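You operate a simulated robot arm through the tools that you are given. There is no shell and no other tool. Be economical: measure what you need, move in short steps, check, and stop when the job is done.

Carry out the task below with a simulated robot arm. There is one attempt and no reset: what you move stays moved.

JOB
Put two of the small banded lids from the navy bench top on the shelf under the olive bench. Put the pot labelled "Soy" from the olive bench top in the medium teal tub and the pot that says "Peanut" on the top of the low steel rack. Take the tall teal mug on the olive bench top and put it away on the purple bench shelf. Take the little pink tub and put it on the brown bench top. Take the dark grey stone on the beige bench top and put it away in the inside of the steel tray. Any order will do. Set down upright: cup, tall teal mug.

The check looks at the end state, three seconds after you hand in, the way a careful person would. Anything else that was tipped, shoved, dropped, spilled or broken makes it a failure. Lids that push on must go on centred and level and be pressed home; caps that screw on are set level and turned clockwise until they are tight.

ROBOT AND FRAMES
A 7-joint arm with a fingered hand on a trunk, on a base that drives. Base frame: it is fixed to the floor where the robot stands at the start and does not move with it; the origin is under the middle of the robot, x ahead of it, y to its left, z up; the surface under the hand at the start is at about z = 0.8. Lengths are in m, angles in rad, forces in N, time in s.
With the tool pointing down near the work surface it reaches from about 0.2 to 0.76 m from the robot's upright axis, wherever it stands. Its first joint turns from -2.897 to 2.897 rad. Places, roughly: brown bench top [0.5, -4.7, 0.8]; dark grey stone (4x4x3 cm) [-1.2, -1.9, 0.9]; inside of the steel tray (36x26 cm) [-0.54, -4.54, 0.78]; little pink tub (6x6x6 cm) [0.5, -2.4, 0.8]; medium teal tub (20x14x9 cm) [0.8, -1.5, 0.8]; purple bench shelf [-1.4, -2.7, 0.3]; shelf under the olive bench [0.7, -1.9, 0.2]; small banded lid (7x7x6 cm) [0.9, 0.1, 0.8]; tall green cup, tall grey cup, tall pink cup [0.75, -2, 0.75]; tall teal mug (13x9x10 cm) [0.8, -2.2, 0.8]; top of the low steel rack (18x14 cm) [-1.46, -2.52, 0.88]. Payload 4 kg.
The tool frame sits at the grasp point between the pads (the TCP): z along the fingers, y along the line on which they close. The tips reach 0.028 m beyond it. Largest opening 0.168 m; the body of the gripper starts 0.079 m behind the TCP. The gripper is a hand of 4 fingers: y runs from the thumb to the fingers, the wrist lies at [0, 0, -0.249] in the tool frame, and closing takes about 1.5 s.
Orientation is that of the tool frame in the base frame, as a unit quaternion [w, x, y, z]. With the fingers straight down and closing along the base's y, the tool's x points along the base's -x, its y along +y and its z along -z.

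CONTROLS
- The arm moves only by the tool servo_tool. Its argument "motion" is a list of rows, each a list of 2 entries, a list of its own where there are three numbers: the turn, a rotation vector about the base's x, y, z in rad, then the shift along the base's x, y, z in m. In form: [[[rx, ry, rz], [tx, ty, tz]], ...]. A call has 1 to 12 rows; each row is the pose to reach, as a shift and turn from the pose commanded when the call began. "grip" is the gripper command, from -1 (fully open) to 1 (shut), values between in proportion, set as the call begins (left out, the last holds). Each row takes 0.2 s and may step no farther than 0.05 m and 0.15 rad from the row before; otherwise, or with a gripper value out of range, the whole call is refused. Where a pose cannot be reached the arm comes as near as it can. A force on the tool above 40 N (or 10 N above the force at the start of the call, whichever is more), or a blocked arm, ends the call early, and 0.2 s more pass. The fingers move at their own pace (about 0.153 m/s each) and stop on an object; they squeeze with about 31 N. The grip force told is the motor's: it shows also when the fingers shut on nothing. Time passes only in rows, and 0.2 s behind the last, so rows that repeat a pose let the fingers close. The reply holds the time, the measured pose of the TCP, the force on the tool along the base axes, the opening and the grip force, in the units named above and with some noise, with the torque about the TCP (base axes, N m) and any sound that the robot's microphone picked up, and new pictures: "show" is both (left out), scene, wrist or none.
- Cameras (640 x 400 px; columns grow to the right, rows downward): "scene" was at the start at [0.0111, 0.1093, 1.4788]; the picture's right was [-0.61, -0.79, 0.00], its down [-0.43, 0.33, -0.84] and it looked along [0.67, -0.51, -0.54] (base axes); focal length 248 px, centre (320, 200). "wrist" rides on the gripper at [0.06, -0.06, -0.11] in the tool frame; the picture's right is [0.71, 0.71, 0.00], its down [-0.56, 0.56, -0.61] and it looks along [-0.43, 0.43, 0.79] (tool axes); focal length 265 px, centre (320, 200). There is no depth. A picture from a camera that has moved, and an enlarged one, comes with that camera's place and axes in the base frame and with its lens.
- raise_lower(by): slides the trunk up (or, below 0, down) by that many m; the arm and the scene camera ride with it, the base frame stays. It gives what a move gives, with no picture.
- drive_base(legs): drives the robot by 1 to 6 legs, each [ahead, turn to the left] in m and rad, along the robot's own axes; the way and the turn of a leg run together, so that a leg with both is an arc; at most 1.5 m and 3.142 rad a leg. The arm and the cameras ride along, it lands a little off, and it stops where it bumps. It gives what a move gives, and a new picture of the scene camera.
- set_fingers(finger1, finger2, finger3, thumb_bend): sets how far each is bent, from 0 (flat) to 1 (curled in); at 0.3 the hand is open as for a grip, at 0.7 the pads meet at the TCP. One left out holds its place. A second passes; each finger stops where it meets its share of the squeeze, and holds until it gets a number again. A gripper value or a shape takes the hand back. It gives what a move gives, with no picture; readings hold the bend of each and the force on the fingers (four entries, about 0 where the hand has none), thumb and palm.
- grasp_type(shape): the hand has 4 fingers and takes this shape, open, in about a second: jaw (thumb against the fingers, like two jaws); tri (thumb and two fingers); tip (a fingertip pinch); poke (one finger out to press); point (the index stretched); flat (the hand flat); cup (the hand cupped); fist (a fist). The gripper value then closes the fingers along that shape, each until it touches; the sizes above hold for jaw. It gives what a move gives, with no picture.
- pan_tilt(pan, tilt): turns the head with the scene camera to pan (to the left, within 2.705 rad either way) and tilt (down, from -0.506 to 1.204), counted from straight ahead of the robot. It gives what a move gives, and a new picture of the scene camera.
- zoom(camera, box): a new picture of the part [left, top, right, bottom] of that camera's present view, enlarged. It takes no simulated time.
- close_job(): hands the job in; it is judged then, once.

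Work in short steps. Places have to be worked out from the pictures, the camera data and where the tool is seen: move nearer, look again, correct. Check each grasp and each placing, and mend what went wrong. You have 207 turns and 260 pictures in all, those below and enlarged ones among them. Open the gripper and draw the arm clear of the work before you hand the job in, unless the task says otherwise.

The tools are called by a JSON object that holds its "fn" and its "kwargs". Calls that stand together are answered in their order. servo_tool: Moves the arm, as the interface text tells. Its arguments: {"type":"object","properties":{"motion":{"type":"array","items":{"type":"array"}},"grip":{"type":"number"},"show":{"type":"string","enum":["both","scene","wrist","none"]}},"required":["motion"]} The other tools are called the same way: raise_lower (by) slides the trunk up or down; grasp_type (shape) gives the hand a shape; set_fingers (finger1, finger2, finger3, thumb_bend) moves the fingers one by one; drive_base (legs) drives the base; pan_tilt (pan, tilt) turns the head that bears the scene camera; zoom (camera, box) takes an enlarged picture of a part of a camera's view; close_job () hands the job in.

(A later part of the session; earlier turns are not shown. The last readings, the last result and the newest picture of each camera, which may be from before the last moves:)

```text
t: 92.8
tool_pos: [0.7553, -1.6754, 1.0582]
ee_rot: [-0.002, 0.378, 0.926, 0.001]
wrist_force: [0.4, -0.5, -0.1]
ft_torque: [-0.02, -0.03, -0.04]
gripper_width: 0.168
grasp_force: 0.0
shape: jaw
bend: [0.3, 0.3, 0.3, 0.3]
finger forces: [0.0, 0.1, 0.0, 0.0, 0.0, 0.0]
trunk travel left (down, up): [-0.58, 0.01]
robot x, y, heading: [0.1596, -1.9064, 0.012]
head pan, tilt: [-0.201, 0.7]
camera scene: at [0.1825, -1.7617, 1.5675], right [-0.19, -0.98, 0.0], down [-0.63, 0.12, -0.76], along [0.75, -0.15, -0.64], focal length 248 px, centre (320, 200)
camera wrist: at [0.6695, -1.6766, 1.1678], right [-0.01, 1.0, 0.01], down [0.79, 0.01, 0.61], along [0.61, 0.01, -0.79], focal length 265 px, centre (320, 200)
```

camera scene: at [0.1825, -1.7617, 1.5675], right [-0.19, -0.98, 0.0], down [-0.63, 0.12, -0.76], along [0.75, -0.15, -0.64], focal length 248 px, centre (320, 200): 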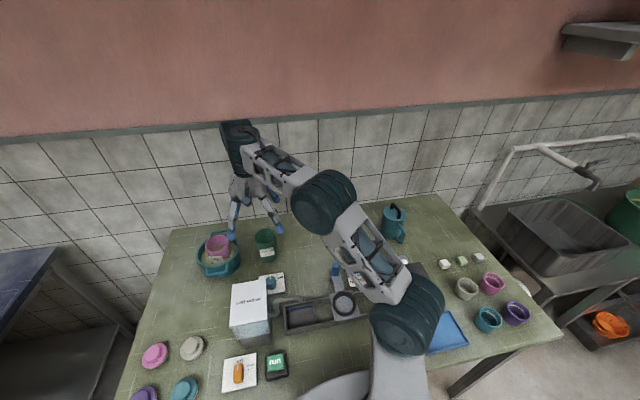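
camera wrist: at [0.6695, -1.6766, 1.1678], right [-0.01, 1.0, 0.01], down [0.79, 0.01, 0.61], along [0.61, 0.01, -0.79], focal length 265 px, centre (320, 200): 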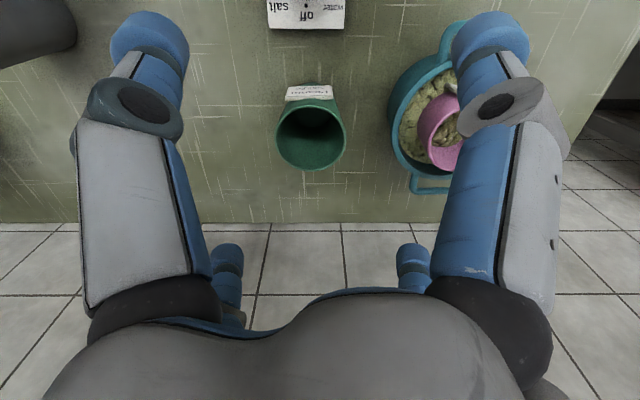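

Peanut is at (0.781,-1.684). Descend around it.

{"fn": "servo_tool", "kwargs": {"motion": [[[0, 0, 0], [0.026, -0.009, -0.02]], [[0, 0, 0], [0.026, -0.009, -0.06]], [[0, 0, 0], [0.026, -0.009, -0.1]], [[0, 0, 0], [0.026, -0.009, -0.14]], [[0, 0, 0], [0.026, -0.009, -0.182]]], "show": "wrist"}}

```text
t: 94.0
tool_pos: [0.7817, -1.6841, 0.8747]
ee_rot: [-0.002, 0.376, 0.927, 0.002]
wrist_force: [0.3, -0.9, 0.7]
ft_torque: [0.0, 0.02, 0.0]
gripper_width: 0.168
grasp_force: 0.0
shape: jaw
bend: [0.3, 0.3, 0.3, 0.3]
finger forces: [0.0, 0.1, 0.0, 0.1, 0.0, 0.0]
trunk travel left (down, up): [-0.58, 0.01]
robot x, y, heading: [0.1583, -1.9045, 0.009]
head pan, tilt: [-0.201, 0.7]
camera wrist: at [0.6951, -1.6859, 0.9851], right [-0.01, 1.0, 0.01], down [0.79, 0.01, 0.61], along [0.61, 0.01, -0.79], focal length 265 px, centre (320, 200)
```

wrist: 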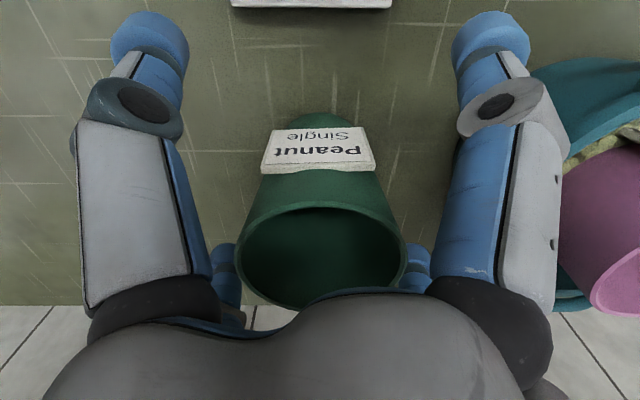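

Centred. Close.

{"fn": "servo_tool", "kwargs": {"motion": [[[0, 0, 0], [0, 0, 0]], [[0, 0, 0], [0, 0, 0]], [[0, 0, 0], [0, 0, 0]], [[0, 0, 0], [0, 0, 0]], [[0, 0, 0], [0, 0, 0]], [[0, 0, 0], [0, 0, 0]], [[0, 0, 0], [0, 0, 0]]], "grip": 1, "show": "none"}}

{"fn": "servo_tool", "kwargs": {"motion": [[[0, 0, 0], [0, 0, 0.03]], [[0, 0, 0], [0, 0, 0.07]], [[0, 0, 0], [0, 0, 0.11]], [[0, 0, 0], [-0.02, 0, 0.15]], [[0, 0, 0], [-0.05, 0, 0.19]], [[0, 0, 0], [-0.09, -0.01, 0.22]], [[0, 0, 0], [-0.13, -0.03, 0.24]], [[0, 0, 0], [-0.17, -0.05, 0.26]], [[0, 0, 0], [-0.21, -0.08, 0.26]], [[0, 0, 0], [-0.24, -0.11, 0.26]], [[0, 0, 0], [-0.27, -0.14, 0.26]], [[0, 0, 0], [-0.3, -0.17, 0.26]]]}}

```text
t: 95.6
tool_pos: [0.7815, -1.6853, 0.8769]
ee_rot: [-0.002, 0.376, 0.926, 0.002]
wrist_force: [-0.2, -0.6, 0.2]
ft_torque: [0.0, 0.02, 0.01]
gripper_width: 0.0552
grasp_force: 31.2
shape: jaw
bend: [0.78, 0.37, 0.37, 0.48]
finger forces: [27.5, 28.6, 26.0, 0.1, 27.7, 0.0]
trunk travel left (down, up): [-0.58, 0.01]
robot x, y, heading: [0.1578, -1.9047, 0.01]
head pan, tilt: [-0.201, 0.7]
```

```text
refused: row 6 steps farther than a row can; nothing moved
```

Finger bends are uneven; I look before lifting.

{"fn": "servo_tool", "kwargs": {"motion": [[[0, 0, 0], [0, 0, 0]]]}}

```text
t: 96.0
tool_pos: [0.7805, -1.6854, 0.8749]
ee_rot: [-0.002, 0.376, 0.927, 0.002]
wrist_force: [0.1, -0.1, 0.4]
ft_torque: [-0.02, -0.03, 0.0]
gripper_width: 0.0555
grasp_force: 31.5
shape: jaw
bend: [0.78, 0.37, 0.37, 0.48]
finger forces: [27.6, 28.5, 26.2, 0.0, 27.6, 0.1]
trunk travel left (down, up): [-0.58, 0.01]
robot x, y, heading: [0.1593, -1.9117, 0.011]
head pan, tilt: [-0.201, 0.7]
camera scene: at [0.1824, -1.761, 1.5674], right [-0.19, -0.98, 0.0], down [-0.63, 0.12, -0.76], along [0.75, -0.15, -0.64], focal length 248 px, centre (320, 200)
camera wrist: at [0.6949, -1.6858, 0.9851], right [-0.01, 1.0, 0.0], down [0.79, 0.01, 0.61], along [0.61, 0.01, -0.79], focal length 265 px, centre (320, 200)
```

scene: 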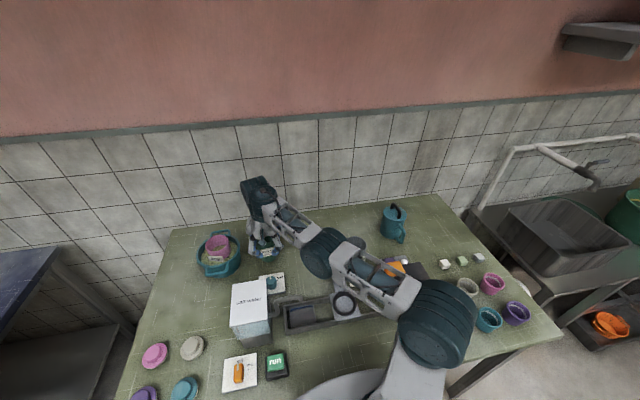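
wrist: 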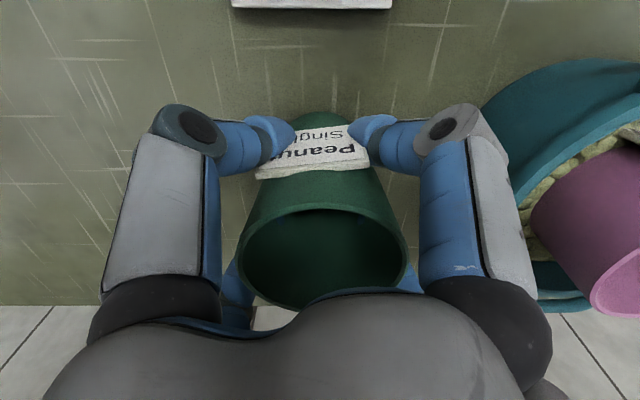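

The pot is held evenly between the digits. Lift and retract in small steps.

{"fn": "servo_tool", "kwargs": {"motion": [[[0, 0, 0], [0, 0, 0.03]], [[0, 0, 0], [0, 0, 0.07]], [[0, 0, 0], [0, 0, 0.11]], [[0, 0, 0], [-0.02, 0, 0.15]], [[0, 0, 0], [-0.05, 0, 0.18]], [[0, 0, 0], [-0.08, -0.01, 0.21]], [[0, 0, 0], [-0.11, -0.03, 0.24]], [[0, 0, 0], [-0.15, -0.05, 0.26]], [[0, 0, 0], [-0.18, -0.08, 0.26]], [[0, 0, 0], [-0.21, -0.11, 0.26]], [[0, 0, 0], [-0.24, -0.14, 0.26]], [[0, 0, 0], [-0.27, -0.17, 0.26]]]}}

```text
t: 98.6
tool_pos: [0.5105, -1.8545, 1.1369]
ee_rot: [-0.001, 0.375, 0.927, 0.001]
wrist_force: [0.5, 0.6, -0.6]
ft_torque: [0.01, 0.01, -0.01]
gripper_width: 0.0548
grasp_force: 31.6
shape: jaw
bend: [0.78, 0.37, 0.37, 0.48]
finger forces: [27.4, 29.3, 26.5, 0.0, 27.2, 0.0]
trunk travel left (down, up): [-0.58, 0.01]
robot x, y, heading: [0.1607, -1.9089, 0.008]
head pan, tilt: [-0.201, 0.7]
camera scene: at [0.181, -1.7613, 1.5674], right [-0.19, -0.98, 0.0], down [-0.63, 0.12, -0.77], along [0.75, -0.15, -0.64], focal length 248 px, centre (320, 200)
camera wrist: at [0.424, -1.855, 1.2461], right [-0.02, 1.0, 0.0], down [0.79, 0.01, 0.61], along [0.61, 0.01, -0.79], focal length 265 px, centre (320, 200)
```

scene: 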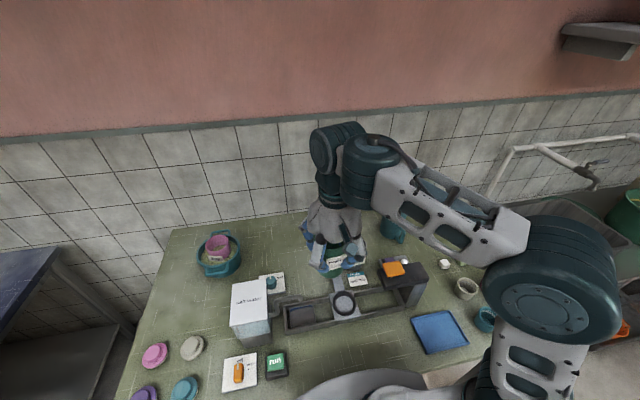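
wrist: 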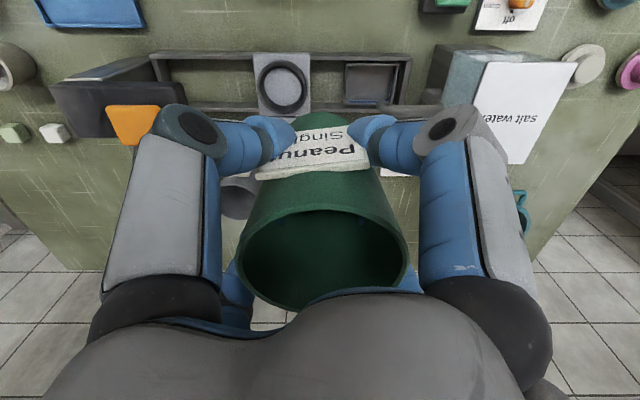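

Peanut in hand. I back off into the aisle, go to y≈-2.55 and turn to face the purple bench (−x).

{"fn": "drive_base", "kwargs": {"legs": [[-0.5, 0], [0, -1.571], [0.64, 0], [0, -1.571]]}}

{"fn": "pan_tilt", "kwargs": {"pan": 0.1, "tilt": 0.6}}

```text
t: 112.4
tool_pos: [-0.6904, -2.605, 1.136]
ee_rot: [0.002, 0.926, -0.378, 0.003]
wrist_force: [-0.5, 0.4, -0.2]
ft_torque: [-0.03, 0.0, -0.01]
gripper_width: 0.0548
grasp_force: 30.6
shape: jaw
bend: [0.78, 0.37, 0.37, 0.48]
finger forces: [26.9, 28.8, 26.6, 0.1, 26.7, 0.1]
trunk travel left (down, up): [-0.58, 0.01]
robot x, y, heading: [-0.3417, -2.5527, -3.135]
head pan, tilt: [-0.201, 0.7]
camera scene: at [-0.3617, -2.6978, 1.5674], right [0.2, 0.98, 0.0], down [0.63, -0.13, -0.76], along [-0.75, 0.15, -0.64], focal length 248 px, centre (320, 200)
```

scene: 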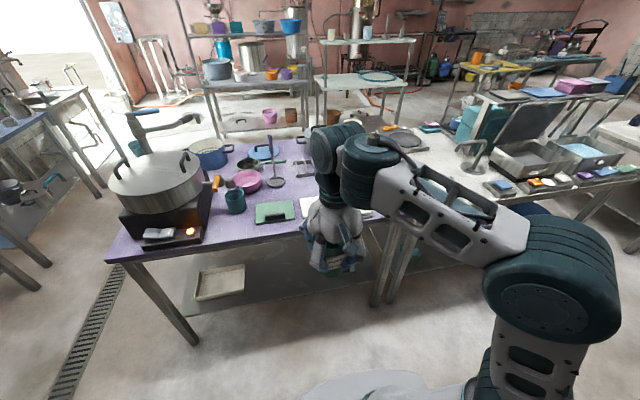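

```text
t: 113.2
tool_pos: [-0.6905, -2.6054, 1.1357]
ee_rot: [0.001, 0.926, -0.379, 0.003]
wrist_force: [0.0, 0.4, -0.6]
ft_torque: [0.01, 0.01, -0.01]
gripper_width: 0.0547
grasp_force: 30.7
shape: jaw
bend: [0.78, 0.37, 0.37, 0.48]
finger forces: [27.0, 29.0, 26.5, 0.0, 26.7, 0.1]
trunk travel left (down, up): [-0.58, 0.01]
robot x, y, heading: [-0.342, -2.5507, -3.144]
head pan, tilt: [0.099, 0.6]
camera scene: at [-0.3663, -2.7235, 1.576], right [-0.1, 0.99, 0.0], down [0.56, 0.06, -0.82], along [-0.82, -0.08, -0.57], focal length 248 px, centre (320, 200)
```

scene: 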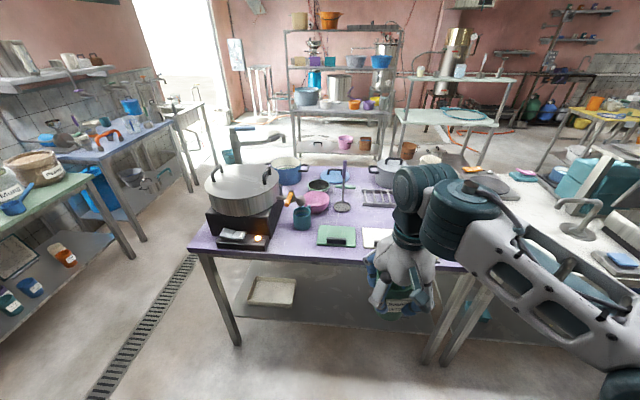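

The wire rack is at about px (380,195), matching (-1.46,-2.52). I drive 0.46 m closer.

{"fn": "drive_base", "kwargs": {"legs": [[0.46, 0]]}}

{"fn": "servo_tool", "kwargs": {"motion": [[[0, 0, 0], [0, 0, 0]]], "show": "wrist"}}

```text
t: 116.0
tool_pos: [-1.1526, -2.6054, 1.1353]
ee_rot: [0.001, 0.925, -0.38, 0.002]
wrist_force: [0.2, 0.5, 0.0]
ft_torque: [-0.01, -0.01, 0.02]
gripper_width: 0.0547
grasp_force: 30.9
shape: jaw
bend: [0.78, 0.37, 0.37, 0.48]
finger forces: [27.0, 28.9, 26.6, 0.0, 26.8, 0.0]
trunk travel left (down, up): [-0.58, 0.01]
robot x, y, heading: [-0.801, -2.5542, -3.137]
head pan, tilt: [0.099, 0.6]
camera scene: at [-0.829, -2.7244, 1.576], right [-0.1, 0.99, 0.0], down [0.56, 0.06, -0.82], along [-0.82, -0.08, -0.57], focal length 248 px, centre (320, 200)
```

scene: 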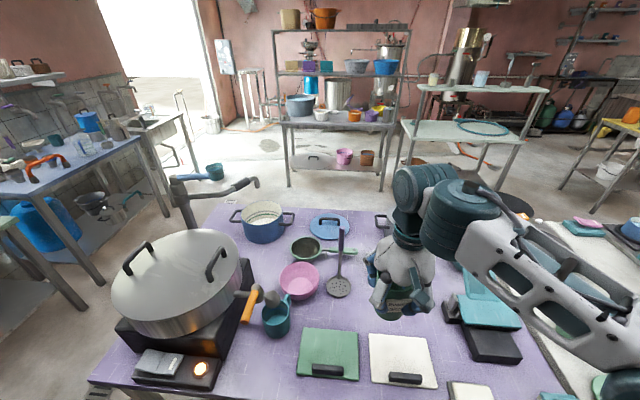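

```text
t: 116.4
tool_pos: [-1.1532, -2.6045, 1.1362]
ee_rot: [0.001, 0.925, -0.38, 0.002]
wrist_force: [1.2, 0.7, -0.1]
ft_torque: [-0.02, -0.03, -0.03]
gripper_width: 0.055
grasp_force: 31.1
shape: jaw
bend: [0.78, 0.37, 0.37, 0.48]
finger forces: [27.0, 29.0, 26.6, 0.0, 26.8, 0.0]
trunk travel left (down, up): [-0.58, 0.01]
robot x, y, heading: [-0.8019, -2.5551, -3.139]
head pan, tilt: [0.099, 0.6]
camera wrist: at [-1.0678, -2.6032, 1.2456], right [0.01, -1.0, 0.0], down [-0.79, 0.0, 0.61], along [-0.61, -0.01, -0.79], focal length 265 px, centre (320, 200)
```

wrist: 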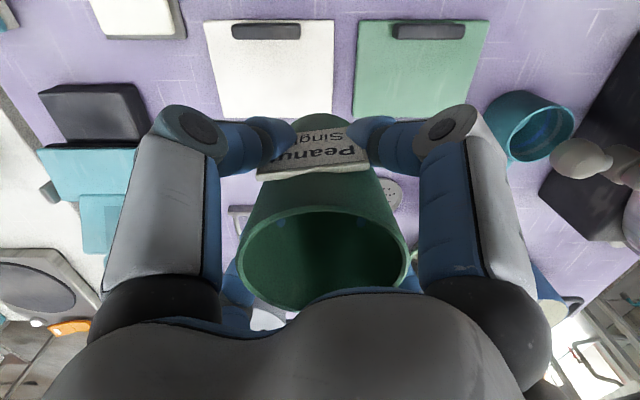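

The rack is hidden behind the hand. I move the hand aside to see it.

{"fn": "servo_tool", "kwargs": {"motion": [[[0, 0, 0], [0.02, 0.05, 0]], [[0, 0, 0], [0.04, 0.09, 0]], [[0, 0, 0], [0.05, 0.135, 0]], [[0, 0, 0], [0.06, 0.18, 0]], [[0, 0, 0], [0.07, 0.22, 0]]]}}

{"fn": "zoom", "kwargs": {"camera": "scene", "box": [280, 190, 480, 315]}}

```text
refused: row 1 steps farther than a row can; nothing moved
```

```text
3.20 times, centred on (380, 252) of scene
camera zoom: at [-0.8285, -2.7244, 1.576], right [-0.1, 0.99, 0.0], down [0.56, 0.06, -0.83], along [-0.82, -0.08, -0.56], focal length 793 px, centre (128, 32)
```

zoom: 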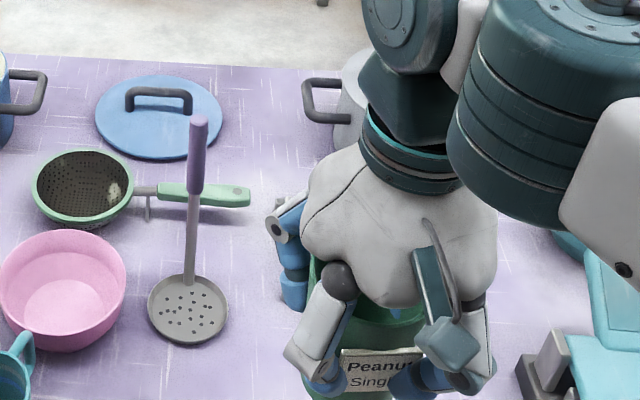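

Retry with slightly smaller steps.

{"fn": "servo_tool", "kwargs": {"motion": [[[0, 0, 0], [0.01, 0.045, 0]], [[0, 0, 0], [0.03, 0.09, 0]], [[0, 0, 0], [0.05, 0.13, 0]], [[0, 0, 0], [0.06, 0.17, 0]], [[0, 0, 0], [0.07, 0.215, 0]], [[0, 0, 0], [0.08, 0.26, 0]]]}}

```text
t: 117.8
tool_pos: [-1.0711, -2.3442, 1.1349]
ee_rot: [0.001, 0.925, -0.379, 0.002]
wrist_force: [-0.1, 0.3, 0.1]
ft_torque: [-0.02, 0.0, 0.01]
gripper_width: 0.0546
grasp_force: 31.5
shape: jaw
bend: [0.78, 0.37, 0.38, 0.48]
finger forces: [26.7, 29.2, 26.7, 0.0, 26.6, 0.0]
trunk travel left (down, up): [-0.58, 0.01]
robot x, y, heading: [-0.8029, -2.5514, -3.14]
head pan, tilt: [0.099, 0.6]
camera scene: at [-0.8285, -2.724, 1.576], right [-0.1, 0.99, 0.0], down [0.56, 0.06, -0.83], along [-0.82, -0.08, -0.56], focal length 248 px, centre (320, 200)
camera wrist: at [-0.9871, -2.3426, 1.2459], right [0.01, -1.0, 0.0], down [-0.79, 0.0, 0.61], along [-0.61, -0.01, -0.79], focal length 265 px, centre (320, 200)
```

scene: 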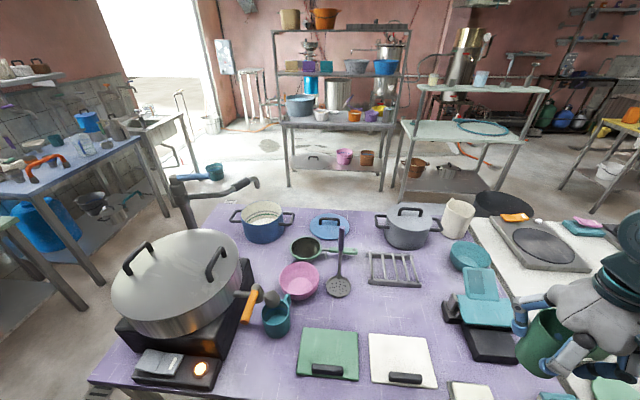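
wrist: 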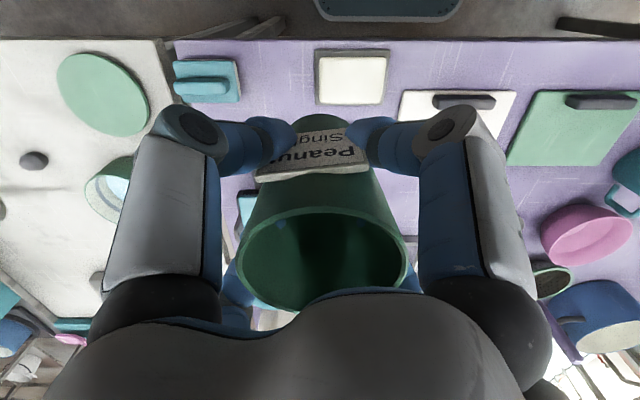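

{"fn": "zoom", "kwargs": {"camera": "scene", "box": [350, 235, 440, 300]}}

```text
6.15 times, centred on (395, 268) of scene
camera zoom: at [-0.8285, -2.724, 1.576], right [-0.1, 0.99, 0.0], down [0.56, 0.06, -0.83], along [-0.82, -0.08, -0.56], focal length 1526 px, centre (-142, -215)
```

zoom: 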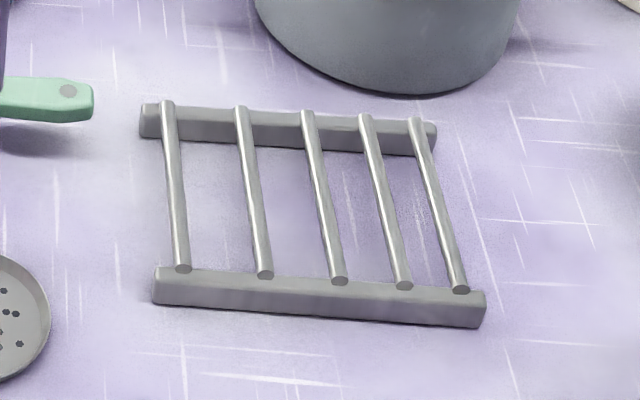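

Rack: five bars along x spaced ~0.04 m; the gap between bars 3 and 4 is centred at about (-1.447,-2.496), so the pot base will rest on both bars. I move above it.

{"fn": "servo_tool", "kwargs": {"motion": [[[0, 0, 0], [-0.04, -0.015, 0]], [[0, 0, 0], [-0.08, -0.03, 0]], [[0, 0, 0], [-0.12, -0.045, 0]], [[0, 0, 0], [-0.16, -0.06, 0]], [[0, 0, 0], [-0.2, -0.08, 0]], [[0, 0, 0], [-0.24, -0.1, -0.01]], [[0, 0, 0], [-0.28, -0.115, -0.02]], [[0, 0, 0], [-0.315, -0.13, -0.04]], [[0, 0, 0], [-0.35, -0.142, -0.06]], [[0, 0, 0], [-0.376, -0.152, -0.085]]]}}

```text
t: 120.0
tool_pos: [-1.4497, -2.4976, 1.0489]
ee_rot: [0.001, 0.925, -0.38, 0.003]
wrist_force: [0.5, 1.0, -0.2]
ft_torque: [0.01, -0.01, -0.01]
gripper_width: 0.0541
grasp_force: 31.0
shape: jaw
bend: [0.78, 0.37, 0.38, 0.49]
finger forces: [26.4, 30.2, 27.1, 0.1, 26.5, 0.0]
trunk travel left (down, up): [-0.58, 0.01]
robot x, y, heading: [-0.7968, -2.555, -3.14]
head pan, tilt: [0.099, 0.6]
camera scene: at [-0.8293, -2.7247, 1.576], right [-0.1, 0.99, 0.0], down [0.56, 0.06, -0.82], along [-0.82, -0.08, -0.57], focal length 248 px, centre (320, 200)
camera wrist: at [-1.3653, -2.4957, 1.1597], right [0.01, -1.0, 0.0], down [-0.79, 0.0, 0.61], along [-0.61, -0.01, -0.79], focal length 265 px, centre (320, 200)
```

scene: 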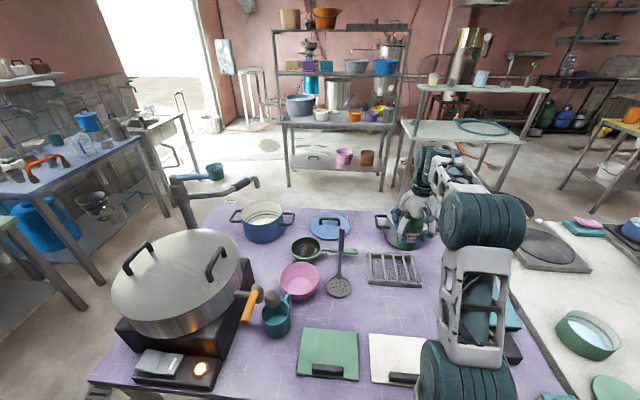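
wrist: 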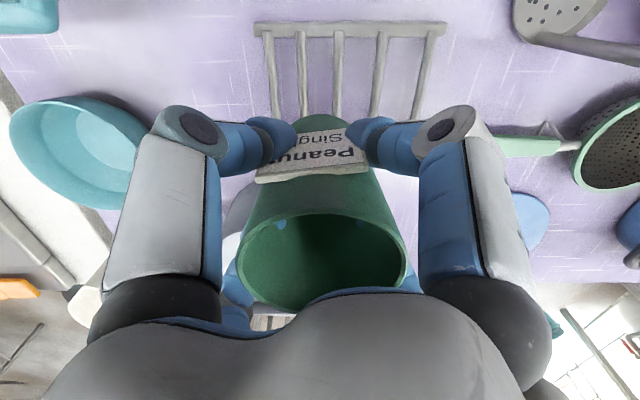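

The wrist view confirms the gap at y≈-2.499 and rack centre x≈-1.458. I descend carefully until contact.

{"fn": "servo_tool", "kwargs": {"motion": [[[0, 0, 0], [-0.006, -0.002, -0.03]], [[0, 0, 0], [-0.006, -0.002, -0.055]], [[0, 0, 0], [-0.006, -0.002, -0.07]], [[0, 0, 0], [-0.006, -0.002, -0.078]], [[0, 0, 0], [-0.006, -0.002, -0.084]], [[0, 0, 0], [-0.006, -0.002, -0.09]], [[0, 0, 0], [-0.006, -0.002, -0.096]], [[0, 0, 0], [-0.006, -0.002, -0.102]], [[0, 0, 0], [-0.006, -0.002, -0.108]], [[0, 0, 0], [-0.006, -0.002, -0.114]], [[0, 0, 0], [-0.006, -0.002, -0.12]]]}}

```text
t: 121.9
tool_pos: [-1.456, -2.4992, 0.9539]
ee_rot: [0.004, 0.926, -0.378, -0.007]
wrist_force: [5.3, -0.6, 24.2]
ft_torque: [-0.14, -0.01, 0.05]
gripper_width: 0.0547
grasp_force: 31.1
shape: jaw
bend: [0.79, 0.36, 0.8, 0.48]
finger forces: [32.7, 33.8, 30.5, 0.0, 31.2, 0.0]
trunk travel left (down, up): [-0.58, 0.01]
robot x, y, heading: [-0.8024, -2.5526, -3.14]
head pan, tilt: [0.099, 0.6]
stopped in row 9: the force on the tool passed its limit at 45 N (the readings are from after the stop); the commanded pose is now the measured one
camera scene: at [-0.8251, -2.7246, 1.5763], right [-0.1, 0.99, 0.0], down [0.56, 0.06, -0.83], along [-0.82, -0.08, -0.56], focal length 248 px, centre (320, 200)
camera wrist: at [-1.3697, -2.4971, 1.0623], right [0.01, -1.0, 0.0], down [-0.78, 0.0, 0.63], along [-0.63, -0.01, -0.78], focal length 265 px, centre (320, 200)
```

scene: 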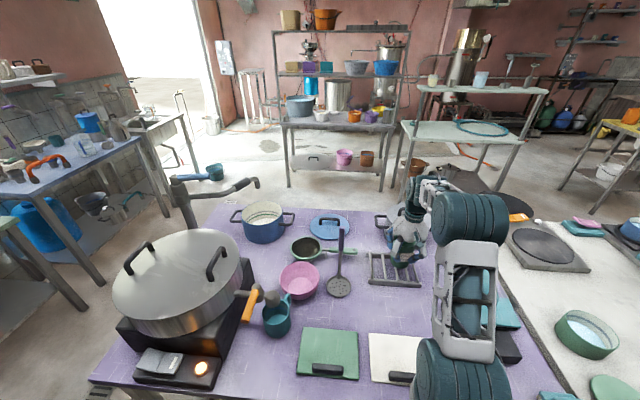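
wrist: 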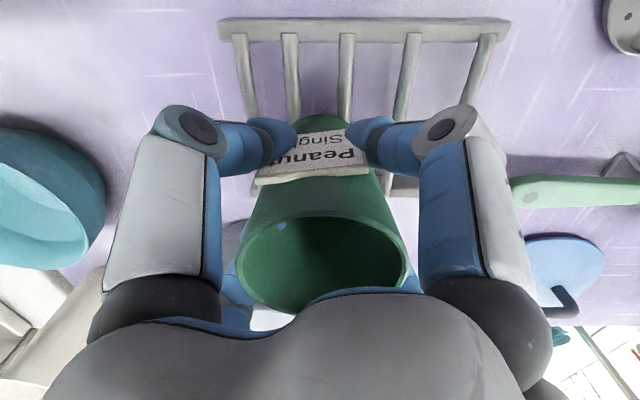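

Pot seated on the bars (bottom ≈0.876). Ease up 2 mm and open.

{"fn": "servo_tool", "kwargs": {"motion": [[[0, 0, 0], [0, 0, 0.002]]], "show": "none"}}

{"fn": "servo_tool", "kwargs": {"motion": [[[0, 0, 0], [0, 0, 0]], [[0, 0, 0], [0, 0, 0]], [[0, 0, 0], [0, 0, 0]], [[0, 0, 0], [0, 0, 0]], [[0, 0, 0], [0, 0, 0]]], "grip": -1, "show": "wrist"}}

```text
t: 122.3
tool_pos: [-1.4572, -2.4988, 0.9537]
ee_rot: [0.004, 0.925, -0.379, -0.004]
wrist_force: [2.9, -0.8, 19.9]
ft_torque: [-0.17, 0.12, 0.02]
gripper_width: 0.0552
grasp_force: 31.1
shape: jaw
bend: [0.79, 0.36, 0.8, 0.48]
finger forces: [32.0, 34.2, 30.4, 0.1, 30.4, 0.0]
trunk travel left (down, up): [-0.58, 0.01]
robot x, y, heading: [-0.803, -2.5532, -3.145]
head pan, tilt: [0.099, 0.6]
```

```text
t: 123.5
tool_pos: [-1.4568, -2.4992, 0.9511]
ee_rot: [0.004, 0.925, -0.38, -0.003]
wrist_force: [-0.6, -0.2, 0.8]
ft_torque: [-0.01, 0.01, 0.0]
gripper_width: 0.1681
grasp_force: 0.0
shape: jaw
bend: [0.3, 0.3, 0.3, 0.3]
finger forces: [0.0, 0.0, 0.0, 0.1, 0.0, 0.0]
trunk travel left (down, up): [-0.58, 0.01]
robot x, y, heading: [-0.7979, -2.5548, -3.139]
head pan, tilt: [0.099, 0.6]
camera wrist: at [-1.3714, -2.4969, 1.0611], right [0.01, -1.0, 0.0], down [-0.78, 0.0, 0.62], along [-0.62, -0.01, -0.78], focal length 265 px, centre (320, 200)
```

wrist: 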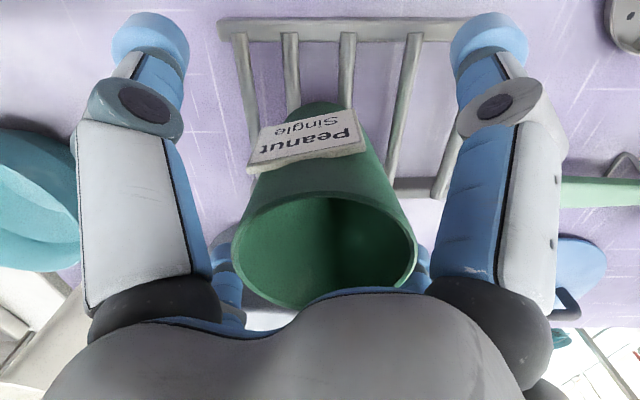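

Peanut stands on the rack. I rise straight up and retract.

{"fn": "servo_tool", "kwargs": {"motion": [[[0, 0, 0], [0, 0, 0.04]], [[0, 0, 0], [0, 0, 0.08]], [[0, 0, 0], [0, 0, 0.12]], [[0, 0, 0], [0.04, 0, 0.15]], [[0, 0, 0], [0.08, 0, 0.17]], [[0, 0, 0], [0.13, 0, 0.18]], [[0, 0, 0], [0.18, 0, 0.18]], [[0, 0, 0], [0.23, 0, 0.18]], [[0, 0, 0], [0.28, 0, 0.18]]], "show": "scene"}}

{"fn": "pan_tilt", "kwargs": {"pan": -0.8, "tilt": 0.7}}

```text
refused: row 6 steps farther than a row can; nothing moved
```

```text
t: 124.7
tool_pos: [-1.4572, -2.4988, 0.9514]
ee_rot: [0.003, 0.925, -0.38, -0.003]
wrist_force: [-0.6, 0.7, -0.3]
ft_torque: [0.01, -0.01, 0.01]
gripper_width: 0.1681
grasp_force: 0.0
shape: jaw
bend: [0.3, 0.3, 0.3, 0.3]
finger forces: [0.1, 0.0, 0.1, 0.0, 0.0, 0.1]
trunk travel left (down, up): [-0.58, 0.01]
robot x, y, heading: [-0.804, -2.5539, -3.137]
head pan, tilt: [-0.799, 0.7]
camera scene: at [-0.8, -2.6548, 1.5674], right [0.72, 0.7, 0.0], down [0.45, -0.46, -0.77], along [-0.53, 0.55, -0.64], focal length 248 px, centre (320, 200)
```

scene: 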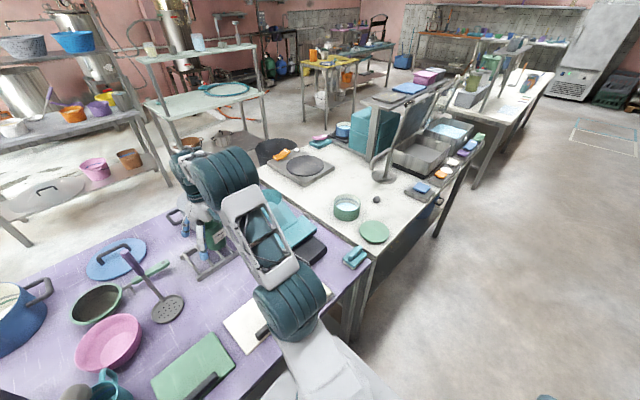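

The dark stone is at about (-1.195,-1.894). Retreat the arm with smaller steps.

{"fn": "servo_tool", "kwargs": {"motion": [[[0, 0, 0], [0, 0, 0.04]], [[0, 0, 0], [0, 0, 0.08]], [[0, 0, 0], [0, 0, 0.12]], [[0, 0, 0], [0.04, 0, 0.145]], [[0, 0, 0], [0.08, 0, 0.165]], [[0, 0, 0], [0.125, 0, 0.18]], [[0, 0, 0], [0.17, 0, 0.18]], [[0, 0, 0], [0.215, 0, 0.18]], [[0, 0, 0], [0.26, 0, 0.18]]], "show": "scene"}}

```text
t: 126.7
tool_pos: [-1.196, -2.4958, 1.1334]
ee_rot: [0.006, 0.925, -0.379, -0.004]
wrist_force: [0.2, -1.1, 0.9]
ft_torque: [-0.03, 0.04, -0.02]
gripper_width: 0.1679
grasp_force: 0.0
shape: jaw
bend: [0.3, 0.3, 0.3, 0.3]
finger forces: [0.1, 0.0, 0.0, 0.0, 0.1, 0.0]
trunk travel left (down, up): [-0.58, 0.01]
robot x, y, heading: [-0.798, -2.5535, -3.136]
head pan, tilt: [-0.799, 0.7]
camera scene: at [-0.7988, -2.6517, 1.5676], right [0.72, 0.7, 0.0], down [0.45, -0.46, -0.76], along [-0.53, 0.55, -0.64], focal length 248 px, centre (320, 200)
```

scene: 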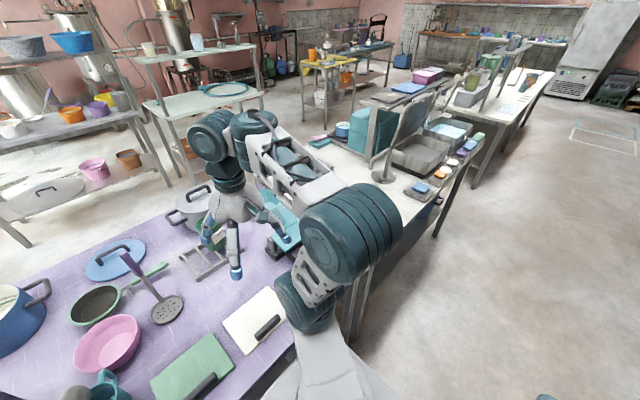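

Drive to face the stone: back off, shift to y≈-1.9, face −x.

{"fn": "drive_base", "kwargs": {"legs": [[-0.35, 0], [0, -1.571], [0.64, 0], [0, 1.571], [0.15, 0]]}}

{"fn": "servo_tool", "kwargs": {"motion": [[[0, 0, 0], [0, 0, 0]]], "show": "wrist"}}

```text
t: 140.8
tool_pos: [-0.9988, -1.8606, 1.1318]
ee_rot: [0.003, 0.927, -0.374, -0.003]
wrist_force: [0.0, -0.3, -0.5]
ft_torque: [-0.02, 0.02, -0.01]
gripper_width: 0.168
grasp_force: 0.1
shape: jaw
bend: [0.3, 0.3, 0.3, 0.3]
finger forces: [0.1, 0.0, 0.0, 0.0, 0.0, 0.1]
trunk travel left (down, up): [-0.58, 0.01]
robot x, y, heading: [-0.6025, -1.9132, -3.129]
head pan, tilt: [-0.799, 0.7]
camera scene: at [-0.6002, -2.013, 1.5674], right [0.71, 0.71, 0.0], down [0.46, -0.46, -0.76], along [-0.54, 0.54, -0.64], focal length 248 px, centre (320, 200)
```

scene: 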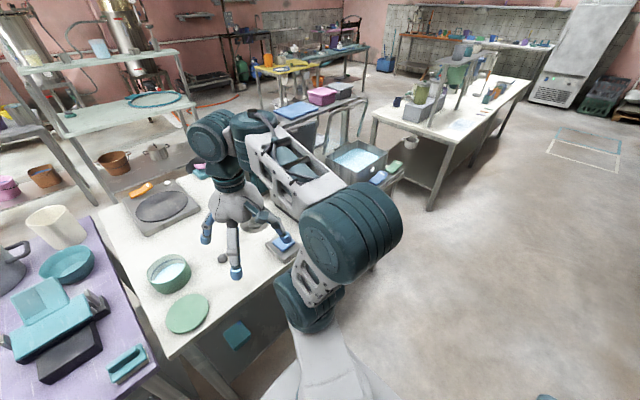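

```text
t: 141.2
tool_pos: [-0.9991, -1.861, 1.133]
ee_rot: [0.004, 0.928, -0.373, -0.004]
wrist_force: [-0.5, 0.1, -0.6]
ft_torque: [0.0, 0.0, 0.0]
gripper_width: 0.1678
grasp_force: 0.1
shape: jaw
bend: [0.3, 0.3, 0.3, 0.3]
finger forces: [0.0, 0.0, 0.1, 0.0, 0.0, 0.0]
trunk travel left (down, up): [-0.58, 0.01]
robot x, y, heading: [-0.6051, -1.9112, -3.129]
head pan, tilt: [-0.799, 0.7]
camera wrist: at [-0.9127, -1.8581, 1.2416], right [0.02, -1.0, 0.0], down [-0.78, -0.01, 0.62], along [-0.62, -0.01, -0.78], focal length 265 px, centre (320, 200)
```

wrist: 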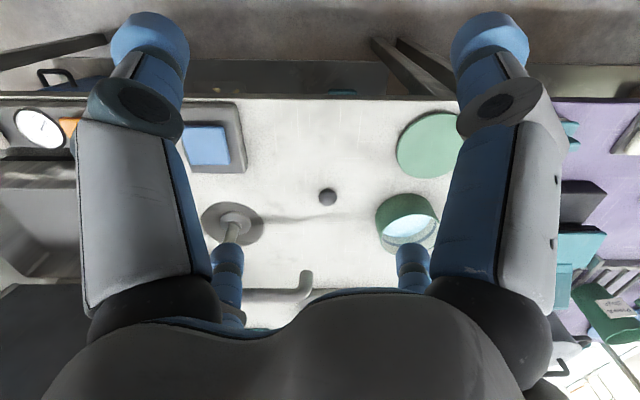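

Stone at (-1.204,-1.876). The tall tap nearby ends ~15 cm behind it; the hand's diagonal avoids it. I move over and down to z≈0.95.

{"fn": "servo_tool", "kwargs": {"motion": [[[0, 0, 0], [-0.045, -0.003, 0]], [[0, 0, 0], [-0.09, -0.006, 0]], [[0, 0, 0], [-0.135, -0.01, 0]], [[0, 0, 0], [-0.175, -0.013, -0.02]], [[0, 0, 0], [-0.205, -0.015, -0.05]], [[0, 0, 0], [-0.205, -0.015, -0.1]], [[0, 0, 0], [-0.205, -0.015, -0.15]], [[0, 0, 0], [-0.205, -0.015, -0.185]]]}}

```text
t: 142.6
tool_pos: [-1.2054, -1.8776, 1.0474]
ee_rot: [0.005, 0.927, -0.376, -0.011]
wrist_force: [8.7, -1.6, 17.8]
ft_torque: [1.21, 1.04, -0.49]
gripper_width: 0.1676
grasp_force: 0.1
shape: jaw
bend: [0.3, 0.3, 0.28, 0.3]
finger forces: [0.1, 0.0, 20.0, 0.1, 0.0, 0.0]
trunk travel left (down, up): [-0.58, 0.01]
robot x, y, heading: [-0.6021, -1.9128, -3.13]
head pan, tilt: [-0.799, 0.7]
stopped in row 7: the force on the tool passed its limit at 64 N (the readings are from after the stop); the commanded pose is now the measured one
camera scene: at [-0.5978, -2.0131, 1.5677], right [0.71, 0.71, 0.0], down [0.45, -0.46, -0.77], along [-0.54, 0.54, -0.64], focal length 248 px, centre (320, 200)
camera wrist: at [-1.1182, -1.8742, 1.1561], right [0.01, -1.0, 0.0], down [-0.77, -0.01, 0.63], along [-0.63, -0.01, -0.77], focal length 265 px, centre (320, 200)
```

scene: 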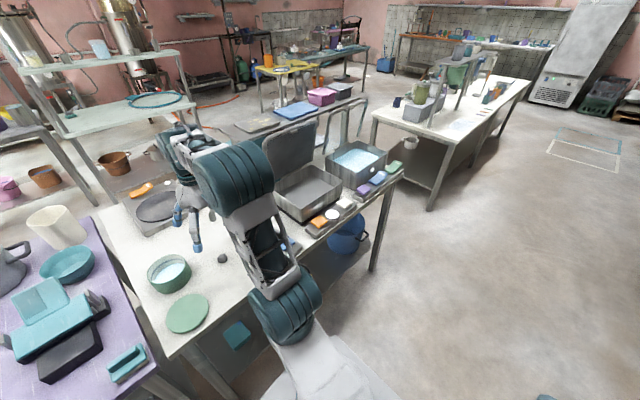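
wrist: 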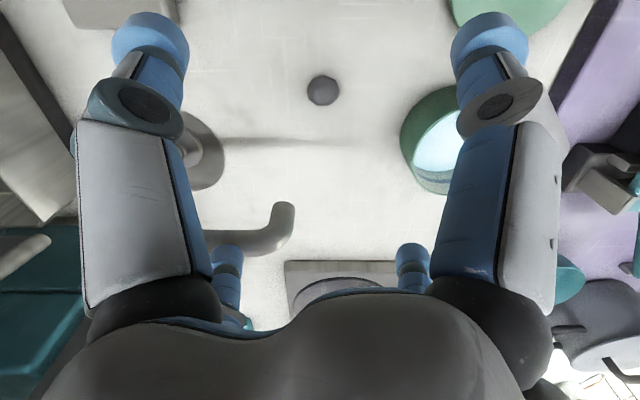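

A finger met the tap, which is taller than I judged. I back up, withdraw toward +x, and yaw so the fingers close along y.

{"fn": "servo_tool", "kwargs": {"motion": [[[0, 0, 0], [0, 0, 0.03]], [[0, 0, 0.0], [0.02, 0, 0.06]], [[0, 0, 0.14], [0.06, 0, 0.06]], [[0, 0, 0.28], [0.1, 0, 0.06]], [[0, 0, 0.42], [0.12, 0, 0.06]], [[0, 0, 0.56], [0.12, 0, 0.06]], [[0, 0, 0.7], [0.12, 0, 0.06]], [[0, 0, 0.77], [0.12, 0, 0.06]]]}}

```text
t: 144.4
tool_pos: [-1.0857, -1.8761, 1.1061]
ee_rot: [0.008, 1.0, 0.001, -0.005]
wrist_force: [-0.3, -0.1, -0.2]
ft_torque: [0.03, 0.0, 0.01]
gripper_width: 0.1678
grasp_force: 0.0
shape: jaw
bend: [0.3, 0.3, 0.3, 0.3]
finger forces: [0.1, 0.0, 0.1, 0.0, 0.1, 0.0]
trunk travel left (down, up): [-0.58, 0.01]
robot x, y, heading: [-0.5992, -1.9117, -3.133]
head pan, tilt: [-0.799, 0.7]
camera scene: at [-0.5992, -2.013, 1.5674], right [0.71, 0.71, 0.0], down [0.45, -0.46, -0.76], along [-0.54, 0.54, -0.64], focal length 248 px, centre (320, 200)
camera wrist: at [-1.0248, -1.8132, 1.214], right [0.71, -0.7, 0.0], down [-0.55, -0.55, 0.63], along [-0.44, -0.45, -0.78], focal length 265 px, centre (320, 200)
```

scene: 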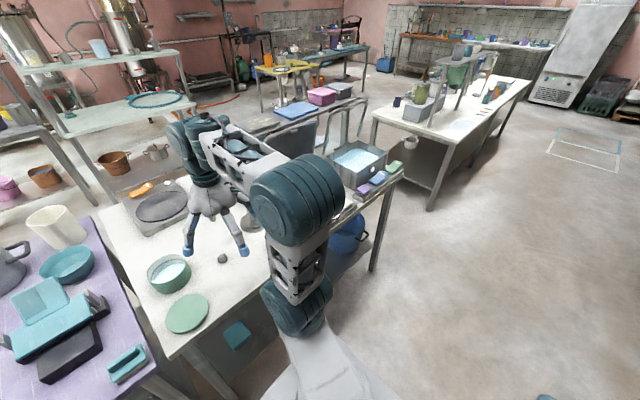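
wrist: 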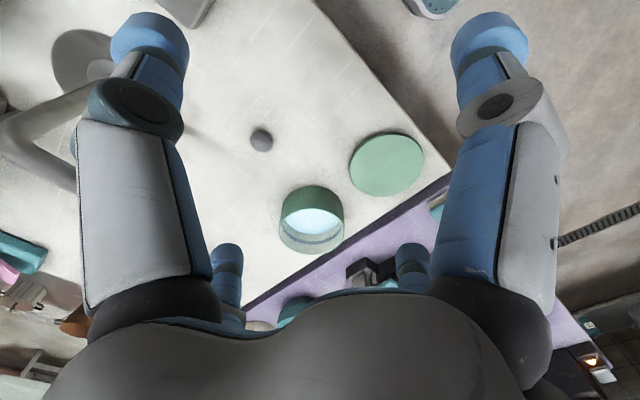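

Now I tilt the hand 0.5 rad (approaching from the robot's side) and narrow the opening to ~9 cm to clear the bowl.

{"fn": "servo_tool", "kwargs": {"motion": [[[0, 0.14, 0], [0, 0, 0]], [[0, 0.28, 0], [0, 0, -0.02]], [[0, 0.4, 0], [0, 0, -0.05]], [[0, 0.5, 0], [-0.01, 0, -0.08]], [[0, 0.5, 0], [-0.02, 0, -0.11]]], "grip": -0.07}}

```text
t: 145.6
tool_pos: [-1.1064, -1.876, 0.9947]
ee_rot: [0.006, 0.967, 0.002, -0.254]
wrist_force: [0.3, -0.4, -0.4]
ft_torque: [0.01, -0.03, -0.03]
gripper_width: 0.0902
grasp_force: 0.0
shape: jaw
bend: [0.33, 0.33, 0.33, 0.33]
finger forces: [0.0, 0.0, 0.1, 0.0, 0.1, 0.0]
out of reach, approached as far as the arm can: row 4
trunk travel left (down, up): [-0.58, 0.01]
robot x, y, heading: [-0.6008, -1.9128, -3.128]
head pan, tilt: [-0.799, 0.7]
camera scene: at [-0.6001, -2.0149, 1.5672], right [0.71, 0.71, 0.0], down [0.46, -0.46, -0.77], along [-0.54, 0.54, -0.64], focal length 248 px, centre (320, 200)
camera wrist: at [-1.0015, -1.814, 1.0606], right [0.62, -0.71, -0.34], down [-0.18, -0.55, 0.82], along [-0.76, -0.45, -0.47], focal length 265 px, centre (320, 200)
```

scene: 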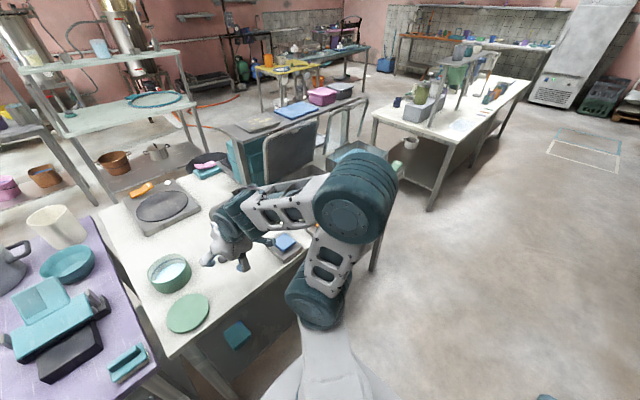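
wrist: 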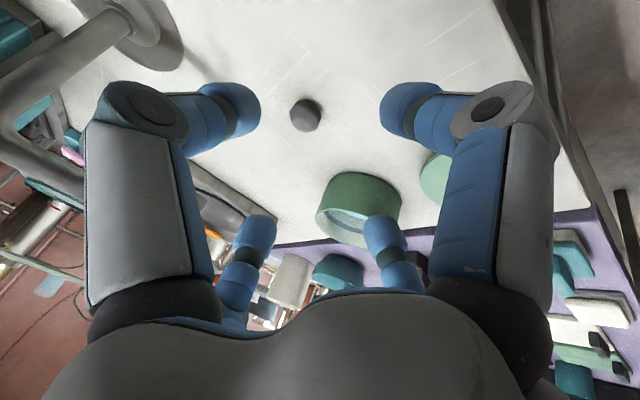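

Stone at (-1.193,-1.875). I slide in along the finger direction, low, clear of the tap arm.

{"fn": "servo_tool", "kwargs": {"motion": [[[0, 0, 0], [-0.01, 0.001, -0.04]], [[0, 0, 0], [-0.03, 0.001, -0.07]], [[0, 0, 0], [-0.06, 0.001, -0.085]], [[0, 0, 0], [-0.085, 0.001, -0.095]]]}}

```text
t: 146.6
tool_pos: [-1.1911, -1.8767, 0.9015]
ee_rot: [0.008, 0.967, 0.002, -0.254]
wrist_force: [-0.3, 0.1, 2.9]
ft_torque: [-0.05, -0.1, -0.01]
gripper_width: 0.0892
grasp_force: 0.0
shape: jaw
bend: [0.34, 0.33, 0.33, 0.33]
finger forces: [3.4, 0.1, 0.0, 0.0, 0.1, 0.1]
trunk travel left (down, up): [-0.58, 0.01]
robot x, y, heading: [-0.6, -1.911, -3.131]
head pan, tilt: [-0.799, 0.7]
camera scene: at [-0.5986, -2.0131, 1.5675], right [0.71, 0.71, 0.0], down [0.45, -0.46, -0.77], along [-0.54, 0.54, -0.64], focal length 248 px, centre (320, 200)
camera wrist: at [-1.0859, -1.8124, 0.9667], right [0.62, -0.71, -0.34], down [-0.18, -0.55, 0.82], along [-0.76, -0.45, -0.47], focal length 265 px, centre (320, 200)
```

scene: 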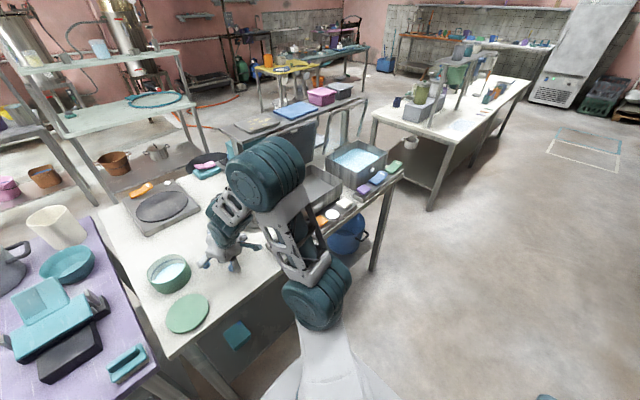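
wrist: 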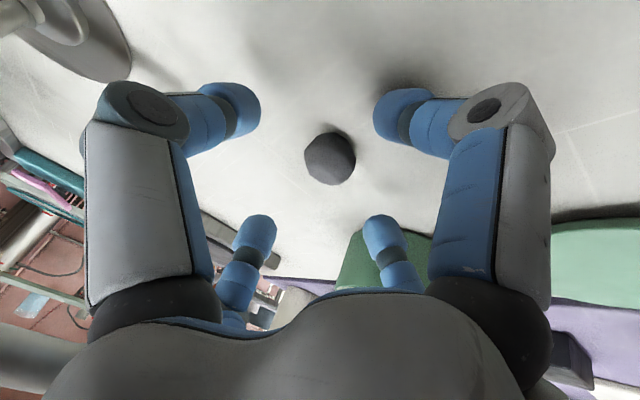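

Fingertips just touch the bench, stone is between them. I raise 3 mm and close.

{"fn": "servo_tool", "kwargs": {"motion": [[[0, 0, 0], [0, 0.004, 0.003]], [[0, 0, 0], [0, 0.004, 0.003]], [[0, 0, 0], [0, 0.004, 0.003]], [[0, 0, 0], [0, 0.004, 0.003]], [[0, 0, 0], [0, 0.004, 0.003]], [[0, 0, 0], [0, 0.004, 0.003]]], "grip": 1, "show": "wrist"}}

```text
t: 148.0
tool_pos: [-1.1921, -1.8722, 0.9038]
ee_rot: [0.008, 0.967, 0.002, -0.253]
wrist_force: [-0.2, 0.1, 0.4]
ft_torque: [0.01, -0.03, -0.01]
gripper_width: 0.0
grasp_force: 31.3
shape: jaw
bend: [0.86, 0.74, 0.7, 0.7]
finger forces: [0.1, 0.0, 0.1, 0.0, 0.0, 0.1]
trunk travel left (down, up): [-0.58, 0.01]
robot x, y, heading: [-0.6009, -1.9128, -3.127]
head pan, tilt: [-0.799, 0.7]
camera wrist: at [-1.0858, -1.8083, 0.9694], right [0.62, -0.71, -0.34], down [-0.18, -0.55, 0.82], along [-0.76, -0.45, -0.47], focal length 265 px, centre (320, 200)
```

wrist: 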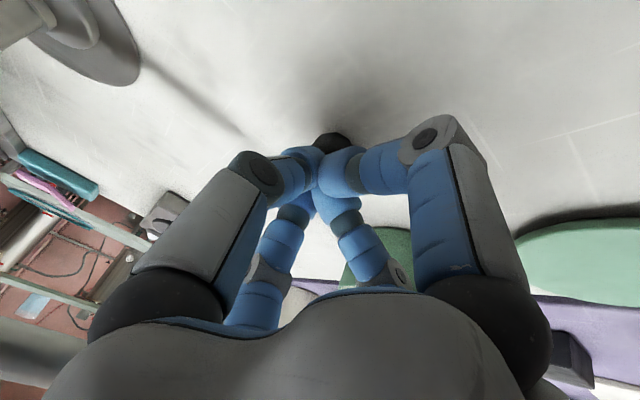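

Fingers closed above the stone. I reopen and look again.

{"fn": "servo_tool", "kwargs": {"motion": [[[0, 0, 0], [0, 0, 0.0]], [[0, 0, 0], [0, 0, 0]], [[0, 0, 0], [0, 0, 0]], [[0, 0, 0], [0, 0, 0]]], "grip": -0.07, "show": "wrist"}}

```text
t: 149.0
tool_pos: [-1.1922, -1.8719, 0.9041]
ee_rot: [0.008, 0.968, 0.002, -0.253]
wrist_force: [-0.8, 0.2, -0.1]
ft_torque: [-0.02, 0.0, 0.02]
gripper_width: 0.0893
grasp_force: 0.1
shape: jaw
bend: [0.33, 0.33, 0.33, 0.33]
finger forces: [0.1, 0.1, 0.0, 0.1, 0.1, 0.0]
trunk travel left (down, up): [-0.58, 0.01]
robot x, y, heading: [-0.5996, -1.912, -3.127]
head pan, tilt: [-0.799, 0.7]
camera wrist: at [-1.0858, -1.8083, 0.9694], right [0.62, -0.71, -0.34], down [-0.18, -0.55, 0.82], along [-0.76, -0.45, -0.47], focal length 265 px, centre (320, 200)
```

wrist: 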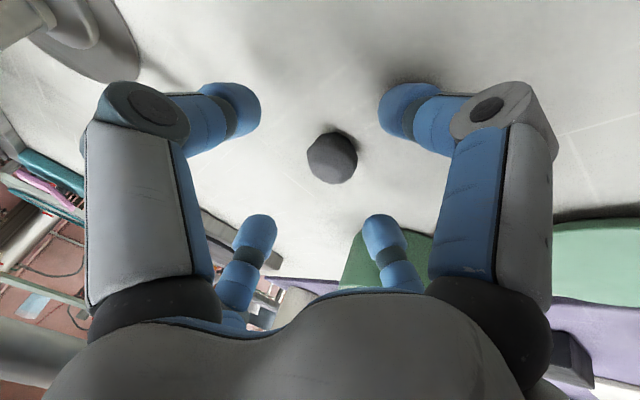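

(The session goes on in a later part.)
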